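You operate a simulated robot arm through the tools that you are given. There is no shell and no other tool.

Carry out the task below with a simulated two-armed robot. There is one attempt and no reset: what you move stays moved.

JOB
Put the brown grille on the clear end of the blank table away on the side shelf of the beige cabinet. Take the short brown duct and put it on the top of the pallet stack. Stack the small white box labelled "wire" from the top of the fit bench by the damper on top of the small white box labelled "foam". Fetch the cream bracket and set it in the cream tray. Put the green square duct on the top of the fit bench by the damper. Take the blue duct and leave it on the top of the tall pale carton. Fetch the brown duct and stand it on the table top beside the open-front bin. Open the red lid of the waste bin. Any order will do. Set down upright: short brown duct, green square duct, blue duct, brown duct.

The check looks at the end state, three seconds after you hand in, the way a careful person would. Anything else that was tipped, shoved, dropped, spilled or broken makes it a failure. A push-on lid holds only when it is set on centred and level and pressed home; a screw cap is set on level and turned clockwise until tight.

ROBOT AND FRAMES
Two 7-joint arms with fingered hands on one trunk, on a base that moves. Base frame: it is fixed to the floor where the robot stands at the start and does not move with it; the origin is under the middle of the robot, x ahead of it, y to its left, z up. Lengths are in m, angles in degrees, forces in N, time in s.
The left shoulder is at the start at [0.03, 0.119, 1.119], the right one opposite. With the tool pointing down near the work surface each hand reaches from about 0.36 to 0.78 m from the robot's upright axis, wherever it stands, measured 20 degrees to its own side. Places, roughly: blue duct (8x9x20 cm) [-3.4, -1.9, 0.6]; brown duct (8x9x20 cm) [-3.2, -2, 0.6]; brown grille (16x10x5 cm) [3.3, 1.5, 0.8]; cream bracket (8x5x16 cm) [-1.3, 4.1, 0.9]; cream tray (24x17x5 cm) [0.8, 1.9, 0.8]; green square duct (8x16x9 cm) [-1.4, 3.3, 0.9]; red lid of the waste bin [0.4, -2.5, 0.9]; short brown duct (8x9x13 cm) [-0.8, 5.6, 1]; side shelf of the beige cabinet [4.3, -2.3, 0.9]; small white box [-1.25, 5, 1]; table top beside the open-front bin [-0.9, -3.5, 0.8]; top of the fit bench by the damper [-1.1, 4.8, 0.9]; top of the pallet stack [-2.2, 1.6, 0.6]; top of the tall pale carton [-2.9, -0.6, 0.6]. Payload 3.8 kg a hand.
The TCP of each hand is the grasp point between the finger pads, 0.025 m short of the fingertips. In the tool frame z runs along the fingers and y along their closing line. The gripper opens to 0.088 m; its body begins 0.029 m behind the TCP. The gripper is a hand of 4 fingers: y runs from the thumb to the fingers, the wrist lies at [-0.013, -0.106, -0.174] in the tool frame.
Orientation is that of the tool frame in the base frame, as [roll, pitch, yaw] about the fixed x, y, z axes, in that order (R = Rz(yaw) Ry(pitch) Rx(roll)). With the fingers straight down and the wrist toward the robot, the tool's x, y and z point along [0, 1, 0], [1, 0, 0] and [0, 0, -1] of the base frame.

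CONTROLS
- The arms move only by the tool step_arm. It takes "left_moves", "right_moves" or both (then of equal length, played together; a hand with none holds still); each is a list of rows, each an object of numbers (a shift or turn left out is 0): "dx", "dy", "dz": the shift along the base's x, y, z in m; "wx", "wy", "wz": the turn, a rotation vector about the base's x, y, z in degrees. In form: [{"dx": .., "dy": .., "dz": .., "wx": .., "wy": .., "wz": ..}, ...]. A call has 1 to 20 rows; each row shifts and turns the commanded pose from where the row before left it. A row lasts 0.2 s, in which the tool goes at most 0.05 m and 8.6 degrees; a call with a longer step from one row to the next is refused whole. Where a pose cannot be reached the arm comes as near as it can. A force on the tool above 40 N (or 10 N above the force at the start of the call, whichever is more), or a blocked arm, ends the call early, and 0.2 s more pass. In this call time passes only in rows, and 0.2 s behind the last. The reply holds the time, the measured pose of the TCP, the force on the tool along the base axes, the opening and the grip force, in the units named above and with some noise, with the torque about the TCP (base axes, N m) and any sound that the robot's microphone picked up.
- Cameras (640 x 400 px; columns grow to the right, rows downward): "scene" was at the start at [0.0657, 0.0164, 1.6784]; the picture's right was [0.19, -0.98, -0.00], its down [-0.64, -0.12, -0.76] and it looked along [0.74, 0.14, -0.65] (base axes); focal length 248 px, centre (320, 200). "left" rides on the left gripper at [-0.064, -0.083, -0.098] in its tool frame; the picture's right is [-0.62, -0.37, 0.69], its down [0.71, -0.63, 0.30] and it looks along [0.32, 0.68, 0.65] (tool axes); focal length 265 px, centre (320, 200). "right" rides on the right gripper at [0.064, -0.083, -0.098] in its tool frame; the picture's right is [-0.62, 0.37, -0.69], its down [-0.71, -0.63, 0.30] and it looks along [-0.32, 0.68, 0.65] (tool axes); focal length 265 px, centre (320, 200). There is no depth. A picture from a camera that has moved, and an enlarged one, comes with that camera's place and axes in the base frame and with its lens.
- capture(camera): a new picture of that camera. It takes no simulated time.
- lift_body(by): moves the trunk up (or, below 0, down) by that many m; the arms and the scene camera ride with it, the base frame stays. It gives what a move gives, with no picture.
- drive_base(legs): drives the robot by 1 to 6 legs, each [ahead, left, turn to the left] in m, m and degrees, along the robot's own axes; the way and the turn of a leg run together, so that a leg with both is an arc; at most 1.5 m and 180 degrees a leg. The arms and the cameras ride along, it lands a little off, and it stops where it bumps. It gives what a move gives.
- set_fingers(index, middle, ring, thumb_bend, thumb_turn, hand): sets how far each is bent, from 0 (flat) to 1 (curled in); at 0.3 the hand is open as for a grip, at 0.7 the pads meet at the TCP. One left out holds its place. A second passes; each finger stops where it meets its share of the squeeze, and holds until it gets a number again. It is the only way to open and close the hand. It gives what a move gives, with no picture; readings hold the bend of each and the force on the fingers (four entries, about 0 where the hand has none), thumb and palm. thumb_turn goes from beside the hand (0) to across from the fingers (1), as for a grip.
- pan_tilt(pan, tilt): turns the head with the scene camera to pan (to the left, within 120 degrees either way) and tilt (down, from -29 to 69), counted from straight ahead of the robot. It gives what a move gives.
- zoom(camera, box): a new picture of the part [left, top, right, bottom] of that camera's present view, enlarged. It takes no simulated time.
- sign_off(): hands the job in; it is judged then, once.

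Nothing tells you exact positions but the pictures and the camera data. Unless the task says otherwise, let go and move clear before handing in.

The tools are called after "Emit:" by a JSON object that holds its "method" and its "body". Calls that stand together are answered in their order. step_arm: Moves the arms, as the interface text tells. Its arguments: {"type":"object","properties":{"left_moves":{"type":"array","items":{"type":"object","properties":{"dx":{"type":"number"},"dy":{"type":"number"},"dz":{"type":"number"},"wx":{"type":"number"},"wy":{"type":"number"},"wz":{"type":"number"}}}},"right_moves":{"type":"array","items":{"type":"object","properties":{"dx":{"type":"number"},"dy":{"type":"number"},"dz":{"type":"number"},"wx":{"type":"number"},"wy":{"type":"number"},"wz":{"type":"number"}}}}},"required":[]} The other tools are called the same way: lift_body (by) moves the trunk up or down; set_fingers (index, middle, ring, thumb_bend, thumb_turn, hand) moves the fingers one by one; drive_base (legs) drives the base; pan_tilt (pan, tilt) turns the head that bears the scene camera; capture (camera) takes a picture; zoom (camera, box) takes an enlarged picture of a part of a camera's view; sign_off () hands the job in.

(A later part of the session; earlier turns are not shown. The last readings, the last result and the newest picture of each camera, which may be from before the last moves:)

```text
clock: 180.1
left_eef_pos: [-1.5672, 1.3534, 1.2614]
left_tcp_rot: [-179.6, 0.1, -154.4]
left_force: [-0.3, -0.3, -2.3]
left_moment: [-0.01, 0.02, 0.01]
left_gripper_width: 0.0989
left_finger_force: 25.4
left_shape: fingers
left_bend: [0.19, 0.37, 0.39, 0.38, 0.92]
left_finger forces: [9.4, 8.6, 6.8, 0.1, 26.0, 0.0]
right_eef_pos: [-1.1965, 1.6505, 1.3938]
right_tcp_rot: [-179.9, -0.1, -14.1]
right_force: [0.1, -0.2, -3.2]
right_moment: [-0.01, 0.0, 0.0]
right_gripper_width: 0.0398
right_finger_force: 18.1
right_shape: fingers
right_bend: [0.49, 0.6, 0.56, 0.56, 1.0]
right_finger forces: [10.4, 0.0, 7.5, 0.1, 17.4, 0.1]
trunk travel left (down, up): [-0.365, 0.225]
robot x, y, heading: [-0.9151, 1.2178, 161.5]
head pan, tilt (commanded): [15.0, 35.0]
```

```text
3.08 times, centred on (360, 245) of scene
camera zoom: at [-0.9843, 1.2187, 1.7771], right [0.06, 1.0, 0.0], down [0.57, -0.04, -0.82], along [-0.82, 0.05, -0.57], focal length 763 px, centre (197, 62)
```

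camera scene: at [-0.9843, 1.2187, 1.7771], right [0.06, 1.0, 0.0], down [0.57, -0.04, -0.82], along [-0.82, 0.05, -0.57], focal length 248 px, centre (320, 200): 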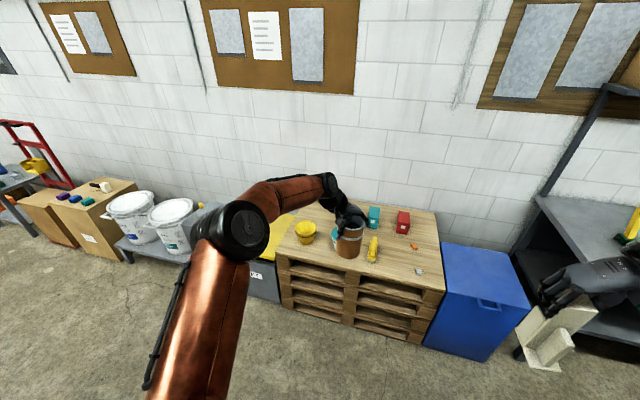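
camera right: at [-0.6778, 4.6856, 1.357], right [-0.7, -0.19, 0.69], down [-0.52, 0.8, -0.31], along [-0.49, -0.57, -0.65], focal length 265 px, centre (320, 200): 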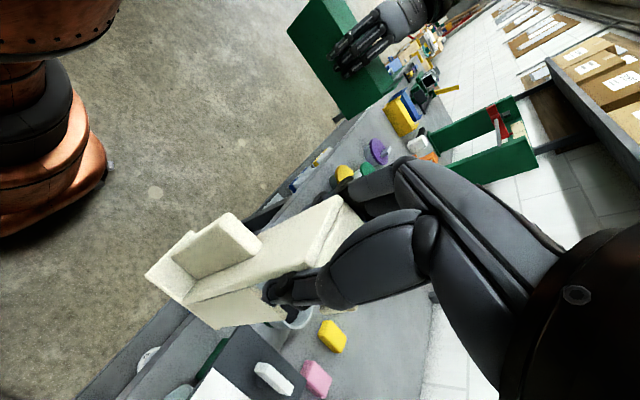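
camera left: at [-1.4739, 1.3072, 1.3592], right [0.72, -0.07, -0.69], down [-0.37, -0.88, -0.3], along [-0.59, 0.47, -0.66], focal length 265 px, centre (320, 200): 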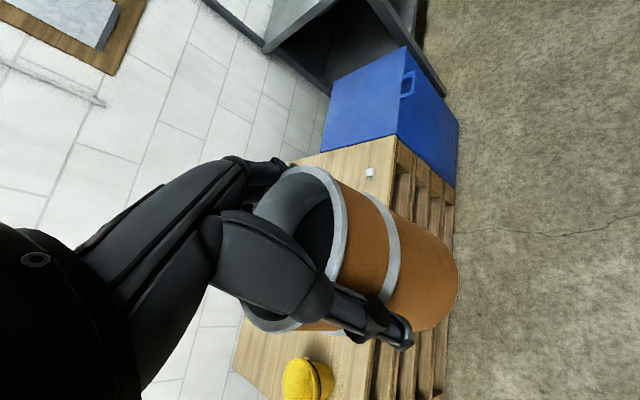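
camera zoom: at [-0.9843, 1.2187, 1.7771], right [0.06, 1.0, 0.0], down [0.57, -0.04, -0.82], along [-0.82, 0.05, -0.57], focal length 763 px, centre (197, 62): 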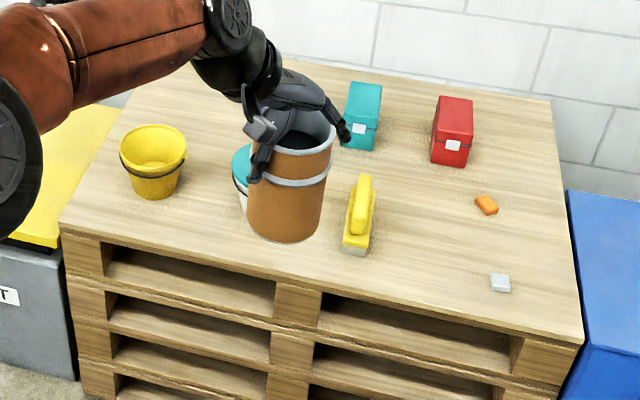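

There is a clear patch between the yellow scraper and the red box. I'll drive in closer.

Emit:
{"method": "drive_base", "body": {"legs": [[0.35, -0.215, -2], [0.32, 0, 0]]}}

Emit:
{"method": "pan_tilt", "body": {"pan": 0, "tilt": 55}}

Emit:
{"method": "capture", "body": {"camera": "scene"}}

Emit:
{"method": "capture", "body": {"camera": "left"}}

```text
clock: 184.3
left_eef_pos: [-2.1238, 1.7963, 1.2602]
left_tcp_rot: [-179.6, -0.1, -155.9]
left_force: [0.4, 0.2, -2.2]
left_moment: [0.02, -0.01, 0.01]
left_gripper_width: 0.0987
left_finger_force: 25.4
left_shape: fingers
left_bend: [0.19, 0.37, 0.39, 0.38, 0.92]
left_finger forces: [9.4, 8.4, 6.9, 0.1, 25.8, 0.1]
right_eef_pos: [-1.7459, 2.0843, 1.3946]
right_tcp_rot: [179.9, -0.2, -15.7]
right_force: [0.7, 0.1, -1.9]
right_moment: [-0.03, 0.03, 0.02]
right_gripper_width: 0.0398
right_finger_force: 18.3
right_shape: fingers
right_bend: [0.49, 0.6, 0.56, 0.56, 1.0]
right_finger forces: [10.5, 0.0, 7.4, 0.0, 17.6, 0.0]
trunk travel left (down, up): [-0.365, 0.225]
robot x, y, heading: [-1.4772, 1.6414, 160.0]
head pan, tilt (commanded): [15.0, 35.0]
```

```text
clock: 185.2
left_eef_pos: [-2.1237, 1.7964, 1.2597]
left_tcp_rot: [-179.6, -0.1, -155.9]
left_force: [0.7, -0.4, -2.2]
left_moment: [-0.03, -0.05, 0.02]
left_gripper_width: 0.0989
left_finger_force: 25.2
left_shape: fingers
left_bend: [0.19, 0.37, 0.39, 0.38, 0.92]
left_finger forces: [9.4, 8.6, 6.7, 0.1, 25.8, 0.1]
right_eef_pos: [-1.745, 2.0864, 1.3945]
right_tcp_rot: [180.0, -0.1, -15.6]
right_force: [0.3, 0.4, -1.4]
right_moment: [0.0, 0.04, -0.02]
right_gripper_width: 0.0399
right_finger_force: 17.7
right_shape: fingers
right_bend: [0.49, 0.6, 0.56, 0.56, 1.0]
right_finger forces: [10.5, 0.0, 7.4, 0.0, 17.6, 0.0]
trunk travel left (down, up): [-0.365, 0.225]
robot x, y, heading: [-1.4797, 1.6445, 160.0]
head pan, tilt (commanded): [0.0, 55.0]
```

```text
taken
camera scene: at [-1.5246, 1.6631, 1.749], right [0.34, 0.94, 0.0], down [0.77, -0.28, -0.57], along [-0.54, 0.2, -0.82], focal length 248 px, centre (320, 200)
```

scene: 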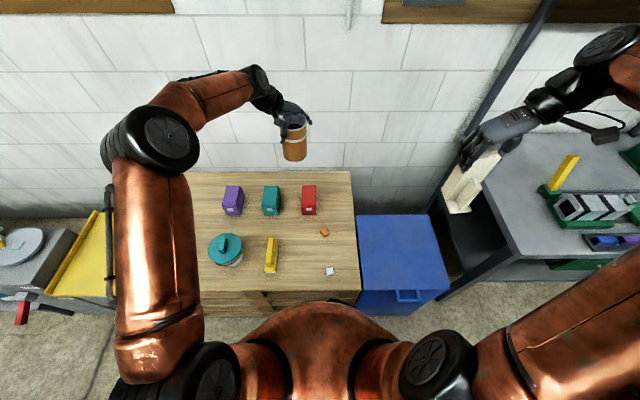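

```text
taken
camera left: at [-2.0317, 1.7477, 1.3594], right [0.72, -0.09, -0.69], down [-0.39, -0.87, -0.3], along [-0.57, 0.49, -0.66], focal length 265 px, centre (320, 200)
```

left: 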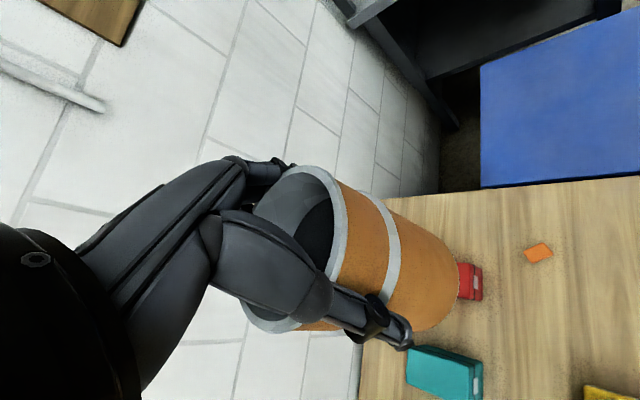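

I'll zoom both cameras on the orange chip to get the pallet's height.

Emit:
{"method": "zoom", "body": {"camera": "scene", "box": [250, 170, 370, 300]}}

Emit:
{"method": "zoom", "body": {"camera": "left", "box": [400, 160, 640, 400]}}

```text
3.08 times, centred on (310, 235) of scene
camera zoom: at [-1.5246, 1.6631, 1.749], right [0.34, 0.94, 0.0], down [0.77, -0.28, -0.57], along [-0.54, 0.2, -0.82], focal length 763 px, centre (351, 92)
```

zoom: 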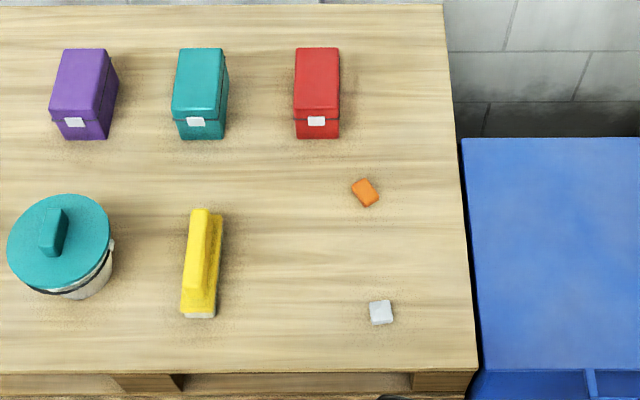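

```text
1.67 times, centred on (520, 280) of left
camera zoom: at [-2.0317, 1.7477, 1.3594], right [0.72, -0.09, -0.69], down [-0.39, -0.87, -0.3], along [-0.57, 0.49, -0.66], focal length 442 px, centre (-13, 67)
```

zoom: 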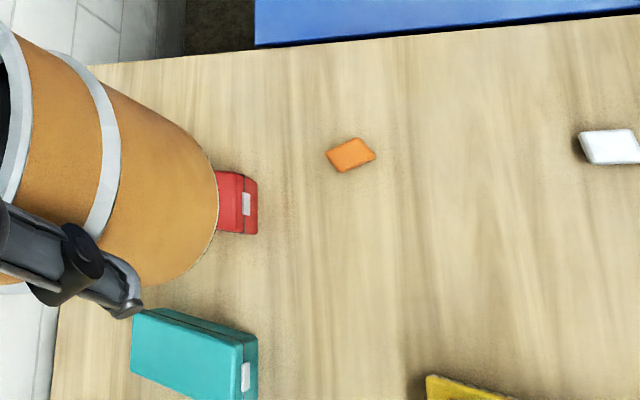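

I estimate the pallet top at z≈0.60–0.65 and will finish by touch. I'll position over the clear patch and lower with the trunk first.

Emit:
{"method": "step_arm", "body": {"left_moves": [{"dx": 0.036, "dy": -0.0155}, {"dx": 0.036, "dy": -0.0155}, {"dx": 0.034, "dy": -0.0155}]}}

Emit:
{"method": "lift_body", "body": {"by": -0.3}}

Emit:
{"method": "capture", "body": {"camera": "scene"}}

Emit:
{"method": "capture", "body": {"camera": "left"}}

```text
clock: 186.0
left_eef_pos: [-2.0176, 1.7519, 1.2631]
left_tcp_rot: [-179.5, -0.1, -155.9]
left_force: [0.5, 0.3, -1.7]
left_moment: [0.01, 0.0, -0.01]
left_gripper_width: 0.0982
left_finger_force: 24.8
left_shape: fingers
left_bend: [0.19, 0.37, 0.4, 0.38, 0.92]
left_finger forces: [9.1, 8.4, 6.7, 0.0, 25.1, 0.0]
right_eef_pos: [-1.7454, 2.0841, 1.3962]
right_tcp_rot: [-180.0, -0.2, -15.6]
right_force: [-0.2, -0.7, -1.9]
right_moment: [0.02, 0.01, 0.0]
right_gripper_width: 0.0402
right_finger_force: 17.2
right_shape: fingers
right_bend: [0.49, 0.6, 0.56, 0.56, 1.0]
right_finger forces: [10.5, 0.0, 7.4, 0.1, 17.5, 0.0]
trunk travel left (down, up): [-0.365, 0.225]
robot x, y, heading: [-1.4752, 1.6445, 159.7]
head pan, tilt (commanded): [0.0, 55.0]
```

```text
clock: 189.0
left_eef_pos: [-2.0189, 1.7504, 0.9624]
left_tcp_rot: [-179.6, -0.2, -155.9]
left_force: [-0.4, -0.1, -2.0]
left_moment: [0.02, -0.01, -0.02]
left_gripper_width: 0.0984
left_finger_force: 24.5
left_shape: fingers
left_bend: [0.19, 0.37, 0.4, 0.38, 0.92]
left_finger forces: [9.0, 8.3, 6.8, 0.0, 24.9, 0.0]
right_eef_pos: [-1.7453, 2.0848, 1.095]
right_tcp_rot: [-179.9, -0.1, -15.6]
right_force: [-0.4, -0.2, -1.5]
right_moment: [0.0, 0.04, -0.01]
right_gripper_width: 0.0401
right_finger_force: 17.5
right_shape: fingers
right_bend: [0.49, 0.6, 0.56, 0.56, 1.0]
right_finger forces: [10.6, 0.1, 7.4, 0.0, 17.5, 0.0]
trunk travel left (down, up): [-0.065, 0.525]
robot x, y, heading: [-1.4766, 1.6447, 159.8]
head pan, tilt (commanded): [0.0, 55.0]
```

```text
taken
camera scene: at [-1.5245, 1.6631, 1.449], right [0.34, 0.94, 0.0], down [0.77, -0.28, -0.57], along [-0.54, 0.2, -0.82], focal length 248 px, centre (320, 200)
```

scene: 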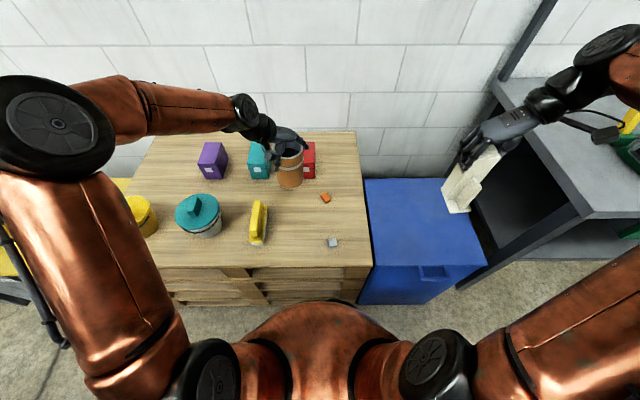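

```text
taken
camera left: at [-1.9266, 1.7021, 1.0619], right [0.72, -0.09, -0.69], down [-0.39, -0.87, -0.3], along [-0.57, 0.49, -0.66], focal length 265 px, centre (320, 200)
```

left: 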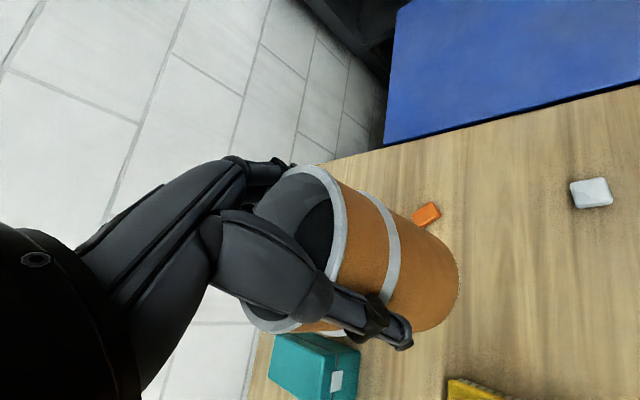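

The trunk-height comparison puts the pallet top at z≈0.635, so contact should come at TCP z≈0.756. I'll lower toward it.

Emit:
{"method": "step_arm", "body": {"left_moves": [{"dz": -0.04}, {"dz": -0.04}, {"dz": -0.04}, {"dz": -0.04}, {"dz": -0.02}]}}

Emit:
{"method": "capture", "body": {"camera": "scene"}}

Emit:
{"method": "capture", "body": {"camera": "left"}}

```text
clock: 190.2
left_eef_pos: [-2.02, 1.7508, 0.7851]
left_tcp_rot: [-179.6, -0.1, -155.9]
left_force: [-0.1, -0.3, -2.1]
left_moment: [0.03, 0.01, -0.01]
left_gripper_width: 0.0978
left_finger_force: 23.6
left_shape: fingers
left_bend: [0.19, 0.37, 0.4, 0.39, 0.92]
left_finger forces: [8.7, 8.1, 6.5, 0.1, 23.7, 0.0]
right_eef_pos: [-1.7445, 2.0831, 1.0943]
right_tcp_rot: [-180.0, -0.1, -15.6]
right_force: [0.4, -0.6, -1.4]
right_moment: [-0.02, 0.02, -0.02]
right_gripper_width: 0.0399
right_finger_force: 17.4
right_shape: fingers
right_bend: [0.49, 0.6, 0.56, 0.56, 1.0]
right_finger forces: [10.4, 0.1, 7.4, 0.0, 17.6, 0.0]
trunk travel left (down, up): [-0.065, 0.525]
robot x, y, heading: [-1.4783, 1.6475, 159.9]
head pan, tilt (commanded): [0.0, 55.0]
```

```text
taken
camera scene: at [-1.5247, 1.6632, 1.4489], right [0.34, 0.94, 0.0], down [0.77, -0.28, -0.57], along [-0.54, 0.2, -0.82], focal length 248 px, centre (320, 200)
```

scene: 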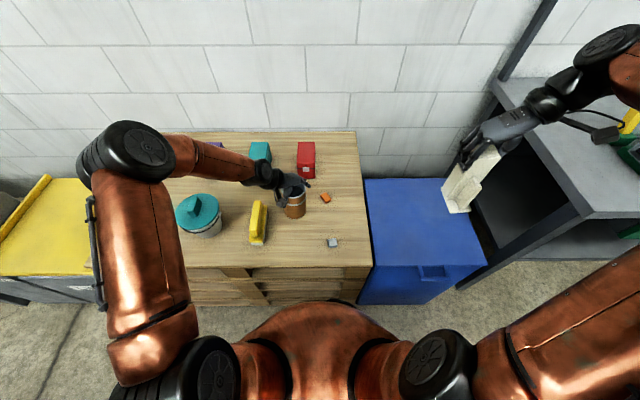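

```text
taken
camera left: at [-1.9263, 1.7022, 0.8838], right [0.72, -0.09, -0.69], down [-0.39, -0.87, -0.3], along [-0.57, 0.49, -0.66], focal length 265 px, centre (320, 200)
```

left: 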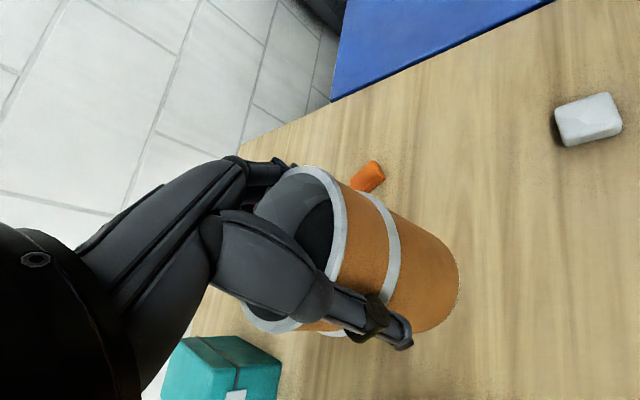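

Emit:
{"method": "step_arm", "body": {"left_moves": [{"dz": -0.01}, {"dz": -0.008}]}}

Emit:
{"method": "step_arm", "body": {"left_moves": [{"dz": -0.005}]}}

Emit:
{"method": "step_arm", "body": {"left_moves": [{"dz": -0.004}]}}

```text
clock: 190.8
left_eef_pos: [-2.0179, 1.7512, 0.7674]
left_tcp_rot: [-179.6, -0.2, -155.8]
left_force: [-0.2, 0.6, -2.3]
left_moment: [-0.01, -0.02, 0.02]
left_gripper_width: 0.0976
left_finger_force: 23.1
left_shape: fingers
left_bend: [0.19, 0.37, 0.4, 0.39, 0.92]
left_finger forces: [8.6, 8.2, 6.3, 0.0, 23.4, 0.0]
right_eef_pos: [-1.7451, 2.0849, 1.0939]
right_tcp_rot: [-179.9, 0.0, -15.5]
right_force: [-0.7, 0.4, -2.4]
right_moment: [0.01, 0.03, 0.0]
right_gripper_width: 0.0398
right_finger_force: 17.8
right_shape: fingers
right_bend: [0.49, 0.6, 0.56, 0.56, 1.0]
right_finger forces: [10.5, 0.0, 7.4, 0.0, 17.6, 0.0]
trunk travel left (down, up): [-0.065, 0.525]
robot x, y, heading: [-1.4786, 1.6468, 159.9]
head pan, tilt (commanded): [0.0, 55.0]
```

```text
clock: 191.2
left_eef_pos: [-2.019, 1.7522, 0.7602]
left_tcp_rot: [-179.6, -0.1, -155.8]
left_force: [-0.2, -0.1, -2.7]
left_moment: [0.01, -0.02, 0.02]
left_gripper_width: 0.0978
left_finger_force: 23.5
left_shape: fingers
left_bend: [0.19, 0.37, 0.4, 0.39, 0.92]
left_finger forces: [8.6, 8.1, 6.4, 0.1, 23.6, 0.1]
right_eef_pos: [-1.7444, 2.0842, 1.0959]
right_tcp_rot: [-180.0, -0.1, -15.6]
right_force: [0.3, 0.9, -2.6]
right_moment: [-0.04, 0.03, -0.01]
right_gripper_width: 0.0398
right_finger_force: 17.6
right_shape: fingers
right_bend: [0.49, 0.6, 0.56, 0.56, 1.0]
right_finger forces: [10.5, 0.1, 7.4, 0.0, 17.6, 0.0]
trunk travel left (down, up): [-0.065, 0.525]
robot x, y, heading: [-1.4788, 1.6454, 160.0]
head pan, tilt (commanded): [0.0, 55.0]
```

```text
clock: 191.6
left_eef_pos: [-2.0186, 1.7507, 0.7561]
left_tcp_rot: [-179.6, -0.1, -155.9]
left_force: [-0.4, 0.7, -3.1]
left_moment: [0.02, 0.02, 0.01]
left_gripper_width: 0.0978
left_finger_force: 22.6
left_shape: fingers
left_bend: [0.19, 0.37, 0.4, 0.39, 0.92]
left_finger forces: [8.6, 8.1, 6.4, 0.1, 23.5, 0.1]
right_eef_pos: [-1.7461, 2.0838, 1.0951]
right_tcp_rot: [-179.9, -0.1, -15.6]
right_force: [-1.8, 0.0, -2.7]
right_moment: [0.0, 0.02, 0.01]
right_gripper_width: 0.04
right_finger_force: 17.4
right_shape: fingers
right_bend: [0.49, 0.6, 0.56, 0.56, 1.0]
right_finger forces: [10.4, 0.0, 7.4, 0.0, 17.6, 0.0]
trunk travel left (down, up): [-0.065, 0.525]
robot x, y, heading: [-1.4777, 1.6437, 159.9]
head pan, tilt (commanded): [0.0, 55.0]
```

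Emit:
{"method": "step_arm", "body": {"left_moves": [{"dz": -0.003}, {"dz": -0.003}]}}

Emit:
{"method": "step_arm", "body": {"left_moves": [{"dz": -0.003}, {"dz": -0.002}]}}

Emit:
{"method": "zoom", "body": {"camera": "scene", "box": [230, 150, 370, 260]}}

```text
clock: 192.2
left_eef_pos: [-2.0162, 1.7504, 0.7514]
left_tcp_rot: [-179.7, 0.1, -156.0]
left_force: [0.1, -0.7, -2.0]
left_moment: [0.03, -0.03, 0.0]
left_gripper_width: 0.0977
left_finger_force: 23.3
left_shape: fingers
left_bend: [0.19, 0.37, 0.4, 0.39, 0.92]
left_finger forces: [8.5, 8.1, 6.5, 0.1, 23.3, 0.1]
right_eef_pos: [-1.7447, 2.0851, 1.0939]
right_tcp_rot: [-179.9, -0.1, -15.6]
right_force: [0.8, -0.3, -2.4]
right_moment: [0.01, 0.0, -0.01]
right_gripper_width: 0.0399
right_finger_force: 17.6
right_shape: fingers
right_bend: [0.49, 0.6, 0.56, 0.56, 1.0]
right_finger forces: [10.5, 0.2, 7.5, 0.0, 17.6, 0.0]
trunk travel left (down, up): [-0.065, 0.525]
robot x, y, heading: [-1.4794, 1.6434, 159.9]
head pan, tilt (commanded): [0.0, 55.0]
```

```text
clock: 192.8
left_eef_pos: [-2.0187, 1.7496, 0.745]
left_tcp_rot: [-179.6, -0.1, -155.9]
left_force: [-0.1, 0.7, -2.8]
left_moment: [0.0, -0.01, 0.02]
left_gripper_width: 0.0979
left_finger_force: 23.4
left_shape: fingers
left_bend: [0.19, 0.37, 0.4, 0.39, 0.92]
left_finger forces: [8.6, 8.0, 6.4, 0.0, 23.4, 0.1]
right_eef_pos: [-1.7443, 2.0843, 1.0945]
right_tcp_rot: [-180.0, -0.1, -15.6]
right_force: [0.2, -0.1, -2.0]
right_moment: [-0.01, 0.04, -0.01]
right_gripper_width: 0.0401
right_finger_force: 18.1
right_shape: fingers
right_bend: [0.49, 0.6, 0.56, 0.56, 1.0]
right_finger forces: [10.5, 0.0, 7.4, 0.1, 17.5, 0.0]
trunk travel left (down, up): [-0.065, 0.525]
robot x, y, heading: [-1.479, 1.6432, 160.0]
head pan, tilt (commanded): [0.0, 55.0]
```

```text
3.64 times, centred on (300, 205) of scene
camera zoom: at [-1.5246, 1.6632, 1.4489], right [0.34, 0.94, 0.0], down [0.77, -0.28, -0.57], along [-0.54, 0.2, -0.82], focal length 902 px, centre (393, 182)
```

zoom: 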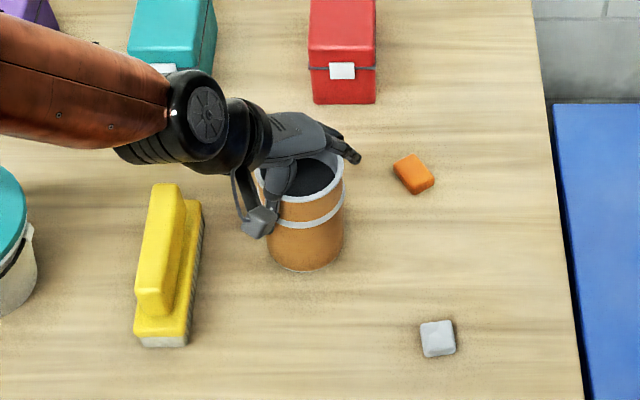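

Emit:
{"method": "step_arm", "body": {"left_moves": [{"dz": -0.003}, {"dz": -0.003}, {"dz": -0.003}]}}

Emit:
{"method": "step_arm", "body": {"left_moves": [{"dz": -0.003}, {"dz": -0.003}]}}

Emit:
{"method": "capture", "body": {"camera": "left"}}

```text
clock: 193.6
left_eef_pos: [-2.0182, 1.7508, 0.7362]
left_tcp_rot: [-179.7, -0.1, -155.9]
left_force: [0.5, -0.5, -1.9]
left_moment: [-0.02, -0.01, 0.0]
left_gripper_width: 0.0979
left_finger_force: 23.4
left_shape: fingers
left_bend: [0.19, 0.37, 0.4, 0.39, 0.92]
left_finger forces: [8.5, 8.1, 6.4, 0.0, 23.4, 0.0]
right_eef_pos: [-1.7453, 2.0842, 1.0948]
right_tcp_rot: [-180.0, -0.2, -15.5]
right_force: [-0.9, -0.3, -2.4]
right_moment: [-0.01, 0.0, -0.04]
right_gripper_width: 0.04
right_finger_force: 17.3
right_shape: fingers
right_bend: [0.49, 0.6, 0.56, 0.56, 1.0]
right_finger forces: [10.4, 0.1, 7.4, 0.0, 17.5, 0.1]
trunk travel left (down, up): [-0.065, 0.525]
robot x, y, heading: [-1.4806, 1.6437, 160.2]
head pan, tilt (commanded): [0.0, 55.0]
```

```text
clock: 194.2
left_eef_pos: [-2.0192, 1.7513, 0.7307]
left_tcp_rot: [-179.8, -0.3, -155.9]
left_force: [1.6, -1.1, 9.1]
left_moment: [0.17, 0.03, 0.03]
left_gripper_width: 0.0982
left_finger_force: 25.3
left_shape: fingers
left_bend: [0.19, 0.37, 0.4, 0.39, 0.92]
left_finger forces: [10.3, 8.3, 6.7, 0.0, 26.0, 0.1]
right_eef_pos: [-1.7432, 2.0837, 1.0944]
right_tcp_rot: [179.9, -0.1, -15.7]
right_force: [0.1, 0.1, -1.8]
right_moment: [-0.02, 0.0, 0.03]
right_gripper_width: 0.0399
right_finger_force: 17.3
right_shape: fingers
right_bend: [0.49, 0.6, 0.56, 0.56, 1.0]
right_finger forces: [10.5, 0.0, 7.4, 0.1, 17.6, 0.1]
trunk travel left (down, up): [-0.065, 0.525]
robot x, y, heading: [-1.4767, 1.644, 159.8]
head pan, tilt (commanded): [0.0, 55.0]
```

```text
taken
camera left: at [-1.9263, 1.7015, 0.83], right [0.72, -0.09, -0.69], down [-0.39, -0.87, -0.3], along [-0.58, 0.49, -0.66], focal length 265 px, centre (320, 200)
```

left: 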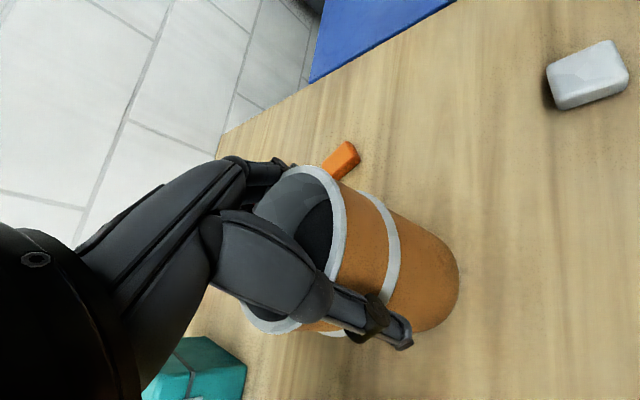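

Contact at TCP z=0.731. I'll press a touch more to seat it flat, then release.

Emit:
{"method": "step_arm", "body": {"left_moves": [{"dz": -0.002}]}}

Emit:
{"method": "set_fingers", "body": {"hand": "left", "index": 0.0, "middle": 0.0, "ring": 0.0, "thumb_bend": 0.0}}

Emit:
{"method": "capture", "body": {"camera": "left"}}

Emit:
{"method": "zoom", "body": {"camera": "scene", "box": [230, 150, 370, 260]}}

```text
clock: 194.6
left_eef_pos: [-2.0198, 1.7503, 0.7318]
left_tcp_rot: [-180.0, -0.3, -155.7]
left_force: [3.9, -5.1, 25.3]
left_moment: [0.31, 0.21, 0.0]
left_gripper_width: 0.0984
left_finger_force: 29.1
left_shape: fingers
left_bend: [0.19, 0.37, 0.4, 0.39, 0.92]
left_finger forces: [12.0, 9.1, 7.1, 0.1, 30.0, 0.0]
right_eef_pos: [-1.7421, 2.0839, 1.0965]
right_tcp_rot: [-180.0, 0.0, -15.6]
right_force: [-0.4, 1.0, -2.3]
right_moment: [0.01, 0.01, 0.01]
right_gripper_width: 0.0395
right_finger_force: 17.6
right_shape: fingers
right_bend: [0.49, 0.6, 0.56, 0.56, 1.0]
right_finger forces: [10.5, 0.1, 7.3, 0.0, 17.6, 0.1]
trunk travel left (down, up): [-0.065, 0.525]
robot x, y, heading: [-1.4769, 1.6458, 160.2]
head pan, tilt (commanded): [0.0, 55.0]
```

```text
clock: 195.6
left_eef_pos: [-2.0181, 1.7499, 0.7273]
left_tcp_rot: [-179.5, 0.0, -156.0]
left_force: [1.1, -1.4, 6.0]
left_moment: [-0.17, -0.08, 0.0]
left_gripper_width: 0.1326
left_finger_force: 3.3
left_shape: fingers
left_bend: [0.0, 0.0, 0.0, 0.0, 0.95]
left_finger forces: [0.0, 0.1, 0.0, 0.0, 6.5, 0.0]
right_eef_pos: [-1.7447, 2.0845, 1.0939]
right_tcp_rot: [-180.0, -0.1, -15.6]
right_force: [0.3, 0.9, -2.0]
right_moment: [0.0, -0.01, 0.04]
right_gripper_width: 0.0401
right_finger_force: 17.6
right_shape: fingers
right_bend: [0.49, 0.6, 0.56, 0.56, 1.0]
right_finger forces: [10.5, 0.0, 7.4, 0.0, 17.7, 0.1]
trunk travel left (down, up): [-0.065, 0.525]
robot x, y, heading: [-1.476, 1.6431, 160.2]
head pan, tilt (commanded): [0.0, 55.0]
```

```text
taken
camera left: at [-1.9262, 1.7011, 0.8261], right [0.72, -0.09, -0.69], down [-0.39, -0.87, -0.3], along [-0.57, 0.49, -0.66], focal length 265 px, centre (320, 200)
```

left: 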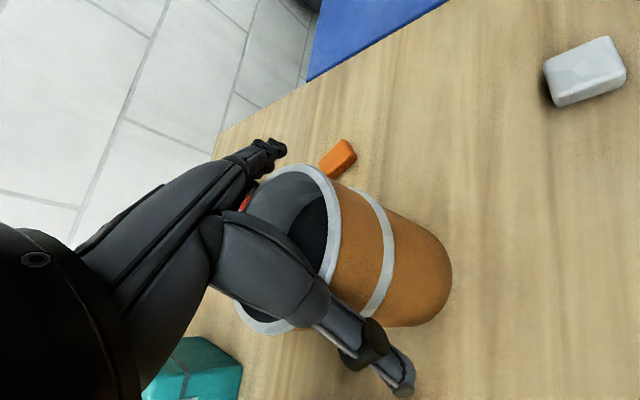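

```text
3.64 times, centred on (300, 205) of scene
camera zoom: at [-1.5236, 1.6628, 1.449], right [0.34, 0.94, 0.0], down [0.77, -0.28, -0.57], along [-0.54, 0.2, -0.82], focal length 902 px, centre (393, 182)
```

zoom: 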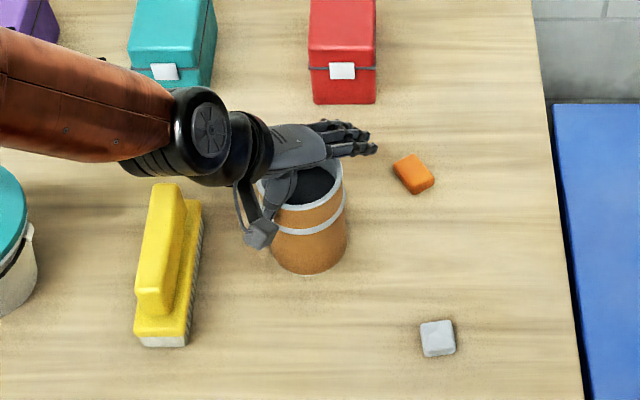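

Emit:
{"method": "step_arm", "body": {"left_moves": [{"dz": 0.006, "dx": 0.001, "dy": -0.002}, {"dz": 0.015}, {"dz": 0.03}, {"dz": 0.04}, {"dz": 0.04}, {"dz": 0.04}]}}

Emit:
{"method": "lift_body", "body": {"by": 0.15}}

Emit:
{"method": "capture", "body": {"camera": "scene"}}

Emit:
{"method": "zoom", "body": {"camera": "scene", "box": [230, 150, 370, 260]}}

```text
clock: 197.0
left_eef_pos: [-2.0176, 1.7485, 0.8975]
left_tcp_rot: [-179.6, -0.1, -155.9]
left_force: [0.3, -0.7, 0.2]
left_moment: [0.01, 0.0, 0.01]
left_gripper_width: 0.1325
left_finger_force: 0.1
left_shape: fingers
left_bend: [0.0, 0.0, 0.0, 0.0, 0.95]
left_finger forces: [0.1, 0.0, 0.0, 0.0, 0.0, 0.0]
right_eef_pos: [-1.7443, 2.0842, 1.0945]
right_tcp_rot: [-180.0, -0.1, -15.5]
right_force: [0.1, -0.5, -2.1]
right_moment: [-0.02, 0.03, -0.02]
right_gripper_width: 0.0399
right_finger_force: 17.5
right_shape: fingers
right_bend: [0.49, 0.6, 0.56, 0.56, 1.0]
right_finger forces: [10.5, 0.0, 7.4, 0.1, 17.6, 0.0]
trunk travel left (down, up): [-0.065, 0.525]
robot x, y, heading: [-1.4739, 1.6447, 159.8]
head pan, tilt (commanded): [0.0, 55.0]
```

```text
clock: 198.7
left_eef_pos: [-2.0185, 1.7494, 1.0468]
left_tcp_rot: [-179.6, -0.2, -155.9]
left_force: [-0.1, 1.1, 0.2]
left_moment: [-0.02, 0.02, 0.04]
left_gripper_width: 0.1323
left_finger_force: 0.1
left_shape: fingers
left_bend: [0.0, 0.0, 0.0, 0.0, 0.95]
left_finger forces: [0.0, 0.0, 0.0, 0.0, 0.0, 0.0]
right_eef_pos: [-1.7442, 2.0837, 1.245]
right_tcp_rot: [179.9, -0.1, -15.6]
right_force: [0.8, 0.0, -2.4]
right_moment: [0.04, 0.03, 0.01]
right_gripper_width: 0.0399
right_finger_force: 18.0
right_shape: fingers
right_bend: [0.49, 0.6, 0.56, 0.56, 1.0]
right_finger forces: [10.6, 0.1, 7.4, 0.0, 17.6, 0.1]
trunk travel left (down, up): [-0.215, 0.375]
robot x, y, heading: [-1.4756, 1.6419, 159.9]
head pan, tilt (commanded): [0.0, 55.0]
```

```text
taken
camera scene: at [-1.5245, 1.6632, 1.5988], right [0.34, 0.94, 0.0], down [0.77, -0.28, -0.57], along [-0.54, 0.2, -0.82], focal length 248 px, centre (320, 200)
```

scene: 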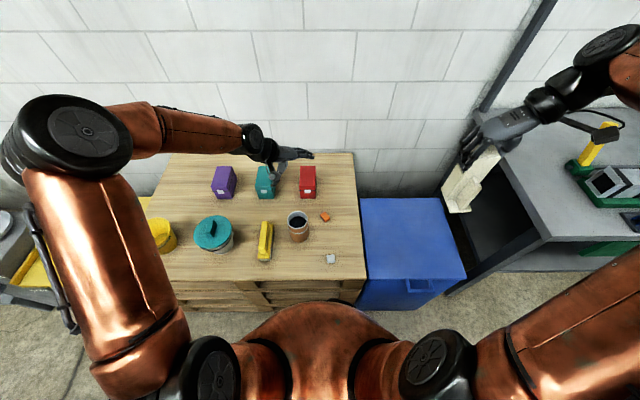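

```text
3.64 times, centred on (300, 205) of scene
camera zoom: at [-1.5245, 1.6632, 1.5988], right [0.34, 0.94, 0.0], down [0.77, -0.28, -0.57], along [-0.54, 0.2, -0.82], focal length 902 px, centre (393, 182)
```

zoom: 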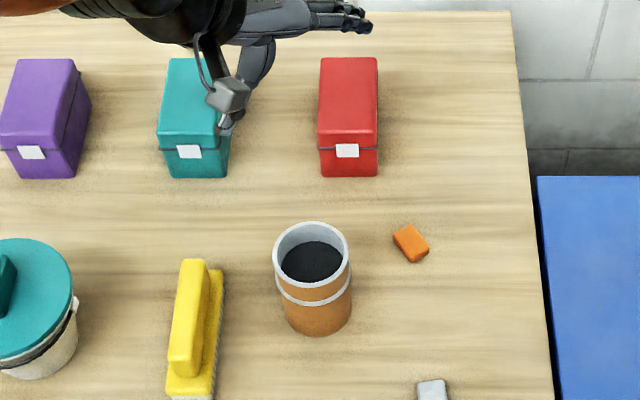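

The short brown duct stands upright on the pallet stack. Now the cream bracket goes to the tray: back off, turn, and drive to the front of the carton table.

Emit:
{"method": "drive_base", "body": {"legs": [[-0.5, 0, 0], [0, 0, -92], [0.05, -0.8, 0], [0.05, -0.75, 0]]}}

Emit:
{"method": "pan_tilt", "body": {"pan": 0, "tilt": 35}}

Emit:
{"method": "capture", "body": {"camera": "scene"}}

```text
clock: 213.0
left_eef_pos: [0.578, 1.5767, 1.0473]
left_tcp_rot: [-179.6, -0.2, 113.7]
left_force: [-0.4, -0.1, -0.4]
left_moment: [-0.01, 0.0, 0.02]
left_gripper_width: 0.1327
left_finger_force: 0.0
left_shape: fingers
left_bend: [0.0, 0.0, 0.0, 0.0, 0.95]
left_finger forces: [0.1, 0.1, 0.0, 0.0, 0.0, 0.0]
right_eef_pos: [0.9124, 1.3007, 1.2442]
right_tcp_rot: [-179.9, -0.2, -105.9]
right_force: [0.8, 0.4, -2.6]
right_moment: [-0.02, 0.03, 0.01]
right_gripper_width: 0.0394
right_finger_force: 17.4
right_shape: fingers
right_bend: [0.49, 0.6, 0.57, 0.57, 1.0]
right_finger forces: [9.8, 0.0, 7.1, 0.0, 16.8, 0.1]
trunk travel left (down, up): [-0.215, 0.375]
robot x, y, heading: [0.4695, 1.0364, 69.8]
head pan, tilt (commanded): [0.0, 55.0]
```

```text
clock: 213.8
left_eef_pos: [0.5775, 1.5771, 1.0484]
left_tcp_rot: [-179.6, -0.1, 113.8]
left_force: [-0.9, -0.6, -0.4]
left_moment: [0.01, 0.02, 0.03]
left_gripper_width: 0.1326
left_finger_force: 0.1
left_shape: fingers
left_bend: [0.0, 0.0, 0.0, 0.0, 0.95]
left_finger forces: [0.0, 0.1, 0.0, 0.0, 0.0, 0.1]
right_eef_pos: [0.9121, 1.3007, 1.245]
right_tcp_rot: [-179.9, -0.1, -105.9]
right_force: [0.5, -0.8, -2.6]
right_moment: [-0.02, 0.02, 0.02]
right_gripper_width: 0.0395
right_finger_force: 16.9
right_shape: fingers
right_bend: [0.49, 0.6, 0.57, 0.57, 1.0]
right_finger forces: [9.9, 0.0, 7.2, 0.0, 16.8, 0.0]
trunk travel left (down, up): [-0.215, 0.375]
robot x, y, heading: [0.4708, 1.0319, 69.5]
head pan, tilt (commanded): [0.0, 35.0]
```

```text
taken
camera scene: at [0.4964, 1.1001, 1.6271], right [0.94, -0.35, 0.0], down [-0.2, -0.54, -0.82], along [0.28, 0.77, -0.57], focal length 248 px, centre (320, 200)
```

scene: 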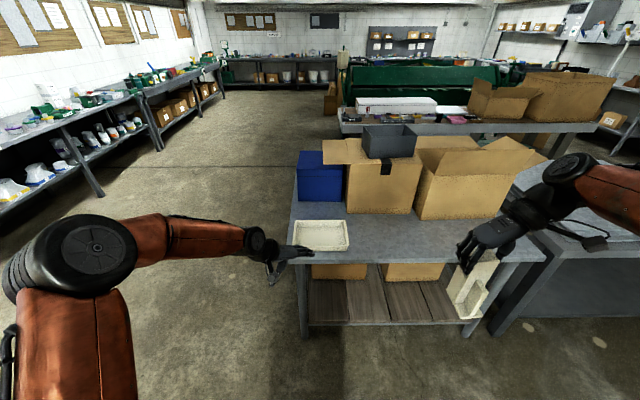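

The cream tray is straight ahead near the table's front-left corner. I'll move the left hand aside and drive in so the tray is just right of centre.

Emit:
{"method": "step_arm", "body": {"left_moves": [{"dx": -0.0424, "dy": -0.0066, "dz": 0.014}, {"dx": -0.0424, "dy": -0.0066, "dz": 0.014}, {"dx": -0.0424, "dy": -0.0066, "dz": 0.014}, {"dx": -0.0424, "dy": -0.0066, "dz": 0.014}, {"dx": -0.0424, "dy": -0.0066, "dz": 0.014}, {"dx": -0.0424, "dy": -0.0066, "dz": 0.014}, {"dx": -0.0424, "dy": -0.0066, "dz": 0.014}]}}

Emit:
{"method": "drive_base", "body": {"legs": [[0.42, 0.12, 0]]}}

Emit:
{"method": "pan_tilt", "body": {"pan": 0, "tilt": 55}}

Emit:
{"method": "capture", "body": {"camera": "scene"}}

Emit:
{"method": "capture", "body": {"camera": "right"}}

```text
clock: 215.4
left_eef_pos: [0.2783, 1.5324, 1.1458]
left_tcp_rot: [-179.7, -0.1, 113.7]
left_force: [-0.1, 0.2, 0.3]
left_moment: [0.0, -0.05, 0.0]
left_gripper_width: 0.1326
left_finger_force: 0.1
left_shape: fingers
left_bend: [0.0, 0.0, 0.0, 0.0, 0.95]
left_finger forces: [0.0, 0.1, 0.0, 0.1, 0.0, 0.1]
right_eef_pos: [0.9108, 1.2989, 1.2449]
right_tcp_rot: [-179.9, -0.2, -106.0]
right_force: [-0.2, 0.2, -2.7]
right_moment: [0.01, 0.0, -0.01]
right_gripper_width: 0.0393
right_finger_force: 16.9
right_shape: fingers
right_bend: [0.49, 0.6, 0.57, 0.57, 1.0]
right_finger forces: [9.9, 0.0, 7.1, 0.0, 16.6, 0.0]
trunk travel left (down, up): [-0.215, 0.375]
robot x, y, heading: [0.4709, 1.0375, 69.5]
head pan, tilt (commanded): [0.0, 35.0]
```

```text
clock: 218.1
left_eef_pos: [0.3104, 1.9634, 1.1455]
left_tcp_rot: [-179.6, 0.0, 113.8]
left_force: [1.1, -0.5, 0.2]
left_moment: [0.01, 0.01, -0.01]
left_gripper_width: 0.1327
left_finger_force: 0.1
left_shape: fingers
left_bend: [0.0, 0.0, 0.0, 0.0, 0.95]
left_finger forces: [0.0, 0.1, 0.1, 0.0, 0.0, 0.0]
right_eef_pos: [0.9424, 1.7338, 1.2438]
right_tcp_rot: [180.0, -0.1, -105.8]
right_force: [-0.1, -0.5, -2.4]
right_moment: [0.0, 0.05, 0.0]
right_gripper_width: 0.0395
right_finger_force: 17.0
right_shape: fingers
right_bend: [0.49, 0.6, 0.57, 0.57, 1.0]
right_finger forces: [9.9, 0.0, 7.2, 0.1, 16.7, 0.0]
trunk travel left (down, up): [-0.215, 0.375]
robot x, y, heading: [0.5039, 1.4665, 69.5]
head pan, tilt (commanded): [0.0, 35.0]
```

```text
clock: 218.9
left_eef_pos: [0.3095, 1.9621, 1.1454]
left_tcp_rot: [-179.7, -0.1, 113.9]
left_force: [0.5, 0.0, 0.8]
left_moment: [0.02, -0.03, -0.03]
left_gripper_width: 0.1327
left_finger_force: 0.0
left_shape: fingers
left_bend: [0.0, 0.0, 0.0, 0.0, 0.95]
left_finger forces: [0.0, 0.0, 0.0, 0.1, 0.0, 0.0]
right_eef_pos: [0.9434, 1.7321, 1.2464]
right_tcp_rot: [180.0, -0.1, -105.9]
right_force: [-1.3, -0.1, -2.6]
right_moment: [0.0, 0.0, 0.01]
right_gripper_width: 0.0395
right_finger_force: 16.8
right_shape: fingers
right_bend: [0.49, 0.6, 0.57, 0.57, 1.0]
right_finger forces: [9.8, 0.0, 7.3, 0.0, 16.8, 0.0]
trunk travel left (down, up): [-0.215, 0.375]
robot x, y, heading: [0.5005, 1.4648, 69.8]
head pan, tilt (commanded): [0.0, 55.0]
```

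```text
taken
camera scene: at [0.5226, 1.5165, 1.599], right [0.94, -0.35, 0.0], down [-0.28, -0.77, -0.57], along [0.2, 0.54, -0.82], focal length 248 px, centre (320, 200)
```

scene: 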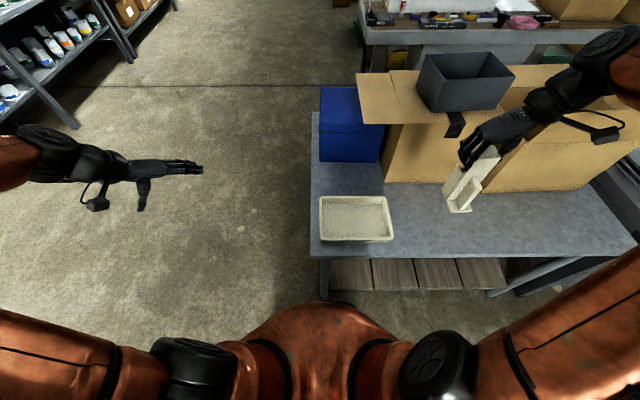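

```text
taken
camera right: at [1.0047, 1.6485, 1.3427], right [-0.19, 0.7, 0.69], down [0.8, 0.52, -0.31], along [-0.57, 0.5, -0.65], focal length 265 px, centre (320, 200)
```

right: 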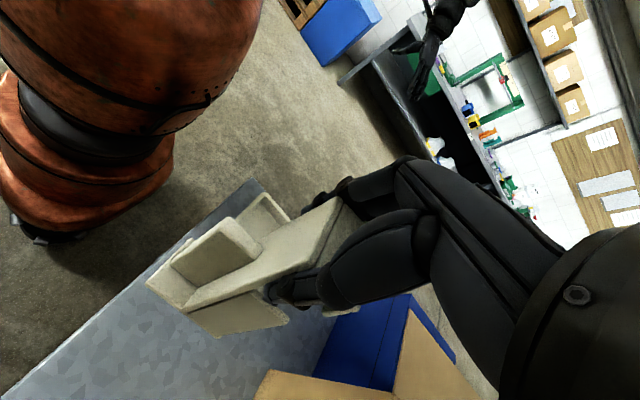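

The tray is about 0.5 m ahead and slightly right. I'll bring the bracket over its centre, staying high.

Emit:
{"method": "step_arm", "body": {"right_moves": [{"dx": -0.0287, "dy": 0.0346}, {"dx": -0.0287, "dy": 0.0346}, {"dx": -0.0287, "dy": 0.0346}, {"dx": -0.0287, "dy": 0.0346}, {"dx": -0.0287, "dy": 0.0346}, {"dz": -0.045}, {"dz": -0.045}, {"dz": -0.045}]}}

Emit:
{"method": "capture", "body": {"camera": "scene"}}

Emit:
{"method": "zoom", "body": {"camera": "scene", "box": [280, 120, 440, 260]}}

Emit:
{"method": "capture", "body": {"camera": "right"}}

```text
clock: 220.7
left_eef_pos: [0.3096, 1.9634, 1.1456]
left_tcp_rot: [-179.6, -0.1, 113.9]
left_force: [0.1, 0.1, 0.1]
left_moment: [0.01, 0.01, 0.01]
left_gripper_width: 0.1326
left_finger_force: 0.0
left_shape: fingers
left_bend: [0.0, 0.0, 0.0, 0.0, 0.95]
left_finger forces: [0.0, 0.1, 0.1, 0.0, 0.1, 0.0]
right_eef_pos: [0.7999, 1.9051, 1.109]
right_tcp_rot: [-180.0, -0.1, -105.8]
right_force: [-0.3, 0.6, -3.4]
right_moment: [-0.02, 0.04, 0.02]
right_gripper_width: 0.0393
right_finger_force: 16.8
right_shape: fingers
right_bend: [0.49, 0.6, 0.57, 0.57, 1.0]
right_finger forces: [10.0, 0.0, 6.9, 0.0, 16.8, 0.0]
trunk travel left (down, up): [-0.215, 0.375]
robot x, y, heading: [0.502, 1.4702, 69.7]
head pan, tilt (commanded): [0.0, 55.0]
```

```text
taken
camera scene: at [0.5232, 1.5172, 1.5989], right [0.94, -0.35, 0.0], down [-0.28, -0.77, -0.57], along [0.2, 0.54, -0.82], focal length 248 px, centre (320, 200)
```

scene: 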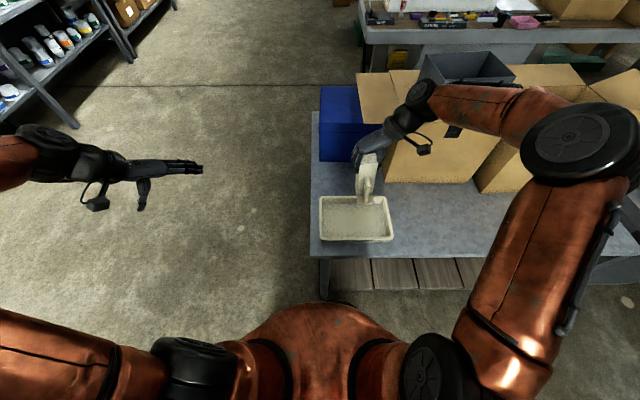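

```text
2.86 times, centred on (360, 190) of scene
camera zoom: at [0.5232, 1.5172, 1.5989], right [0.94, -0.35, 0.0], down [-0.28, -0.77, -0.57], along [0.2, 0.54, -0.82], focal length 708 px, centre (206, 229)
```

zoom: 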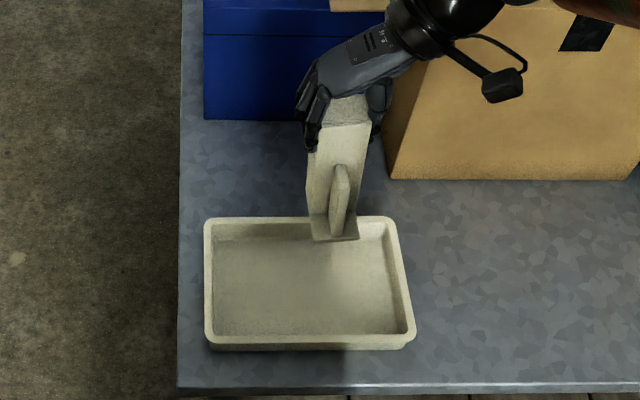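

```text
taken
camera right: at [0.8609, 1.8207, 1.2076], right [-0.19, 0.7, 0.69], down [0.8, 0.52, -0.31], along [-0.57, 0.5, -0.65], focal length 265 px, centre (320, 200)
```

right: 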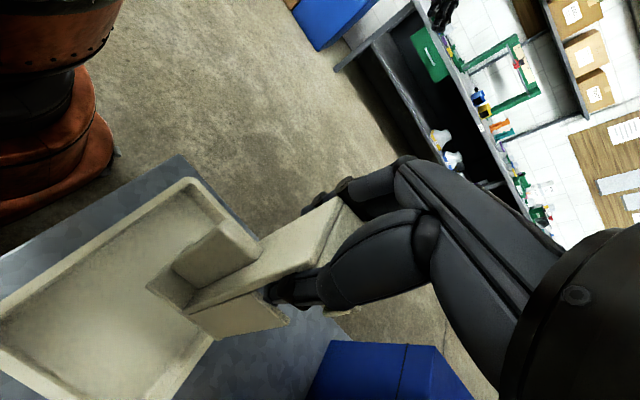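

The tray centre is near (0.791, 1.894), and the bracket base is about 2.5 cm off to the right and back. I'll correct, then lower into the tray.

Emit:
{"method": "step_arm", "body": {"right_moves": [{"dx": -0.024, "dy": -0.017, "dz": -0.01}, {"dz": -0.04}, {"dz": -0.03}, {"dz": -0.02}]}}

Emit:
{"method": "zoom", "body": {"camera": "scene", "box": [280, 120, 440, 260]}}

Emit:
{"method": "capture", "body": {"camera": "right"}}

```text
clock: 221.7
left_eef_pos: [0.3107, 1.9636, 1.1459]
left_tcp_rot: [-179.6, 0.0, 113.9]
left_force: [0.0, 0.3, 0.4]
left_moment: [-0.02, -0.01, 0.0]
left_gripper_width: 0.1329
left_finger_force: 0.0
left_shape: fingers
left_bend: [0.0, 0.0, 0.0, 0.0, 0.95]
left_finger forces: [0.0, 0.0, 0.0, 0.0, 0.0, 0.0]
right_eef_pos: [0.7767, 1.8882, 1.0092]
right_tcp_rot: [-179.9, -0.1, -105.8]
right_force: [0.2, 0.8, -1.8]
right_moment: [0.02, 0.03, 0.03]
right_gripper_width: 0.0392
right_finger_force: 17.2
right_shape: fingers
right_bend: [0.49, 0.6, 0.57, 0.57, 1.0]
right_finger forces: [10.1, 0.1, 6.9, 0.0, 16.9, 0.0]
trunk travel left (down, up): [-0.215, 0.375]
robot x, y, heading: [0.5012, 1.4683, 69.7]
head pan, tilt (commanded): [0.0, 55.0]
```

```text
2.86 times, centred on (360, 190) of scene
camera zoom: at [0.523, 1.5171, 1.5989], right [0.94, -0.35, 0.0], down [-0.28, -0.77, -0.57], along [0.2, 0.54, -0.82], focal length 708 px, centre (206, 229)
```

zoom: 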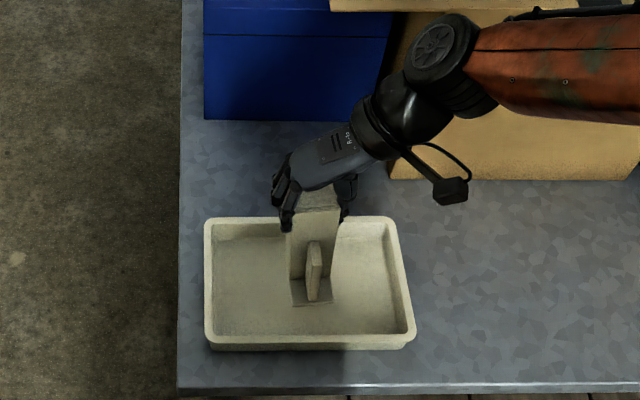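

```text
taken
camera right: at [0.838, 1.8041, 1.1071], right [-0.19, 0.7, 0.69], down [0.8, 0.52, -0.31], along [-0.57, 0.5, -0.65], focal length 265 px, centre (320, 200)
```

right: 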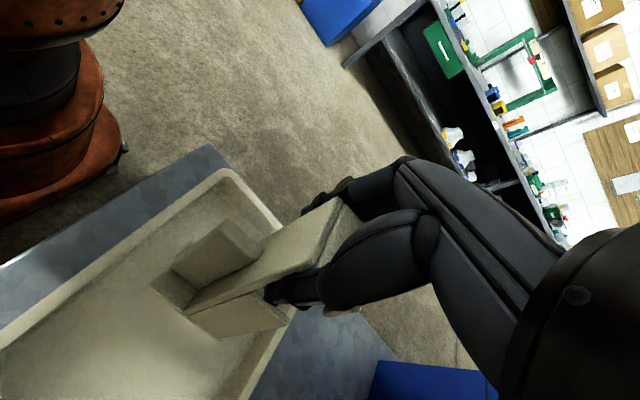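

The foot is well inside the tray walls. I'll lower until it touches the tray floor.

Emit:
{"method": "step_arm", "body": {"right_moves": [{"dz": -0.025}, {"dz": -0.015}, {"dz": -0.008}]}}

Emit:
{"method": "step_arm", "body": {"right_moves": [{"dz": -0.004}, {"dz": -0.003}]}}

Emit:
{"method": "zoom", "body": {"camera": "scene", "box": [280, 120, 440, 260]}}

```text
clock: 222.5
left_eef_pos: [0.3097, 1.9637, 1.1448]
left_tcp_rot: [-179.5, -0.2, 113.9]
left_force: [0.7, 0.3, -0.4]
left_moment: [0.02, 0.02, -0.05]
left_gripper_width: 0.1325
left_finger_force: 0.0
left_shape: fingers
left_bend: [0.0, 0.0, 0.0, 0.0, 0.95]
left_finger forces: [0.0, 0.0, 0.1, 0.0, 0.0, 0.1]
right_eef_pos: [0.7758, 1.8899, 0.9633]
right_tcp_rot: [180.0, -0.1, -105.7]
right_force: [0.8, 0.6, -1.9]
right_moment: [0.0, 0.02, 0.01]
right_gripper_width: 0.0389
right_finger_force: 17.2
right_shape: fingers
right_bend: [0.49, 0.6, 0.57, 0.57, 1.0]
right_finger forces: [10.1, 0.1, 7.0, 0.0, 17.0, 0.0]
trunk travel left (down, up): [-0.215, 0.375]
robot x, y, heading: [0.4965, 1.4673, 69.6]
head pan, tilt (commanded): [0.0, 55.0]
```

```text
clock: 223.1
left_eef_pos: [0.3091, 1.9624, 1.1458]
left_tcp_rot: [-179.6, -0.1, 113.9]
left_force: [-0.1, 0.9, 0.7]
left_moment: [0.0, 0.0, 0.0]
left_gripper_width: 0.1326
left_finger_force: 0.0
left_shape: fingers
left_bend: [0.0, 0.0, 0.0, 0.0, 0.95]
left_finger forces: [0.0, 0.0, 0.0, 0.0, 0.1, 0.0]
right_eef_pos: [0.7759, 1.8894, 0.9571]
right_tcp_rot: [179.9, -0.2, -105.7]
right_force: [1.6, -0.4, -2.2]
right_moment: [-0.01, 0.06, 0.0]
right_gripper_width: 0.0391
right_finger_force: 17.3
right_shape: fingers
right_bend: [0.49, 0.6, 0.57, 0.57, 1.0]
right_finger forces: [10.1, 0.1, 7.0, 0.0, 17.0, 0.0]
trunk travel left (down, up): [-0.215, 0.375]
robot x, y, heading: [0.5039, 1.4687, 69.7]
head pan, tilt (commanded): [0.0, 55.0]
```

```text
2.86 times, centred on (360, 190) of scene
camera zoom: at [0.5225, 1.5169, 1.5989], right [0.94, -0.35, 0.0], down [-0.28, -0.77, -0.57], along [0.2, 0.54, -0.82], focal length 708 px, centre (206, 229)
```

zoom: 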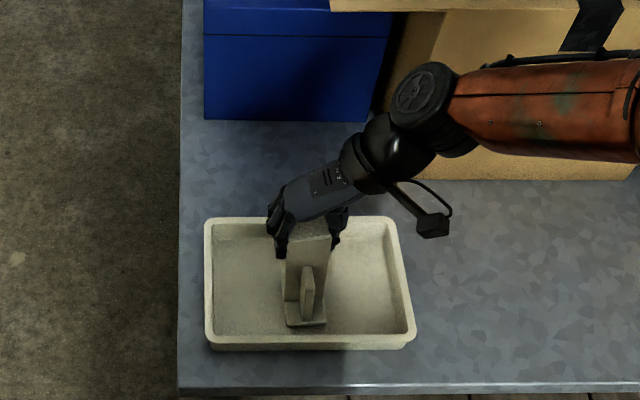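

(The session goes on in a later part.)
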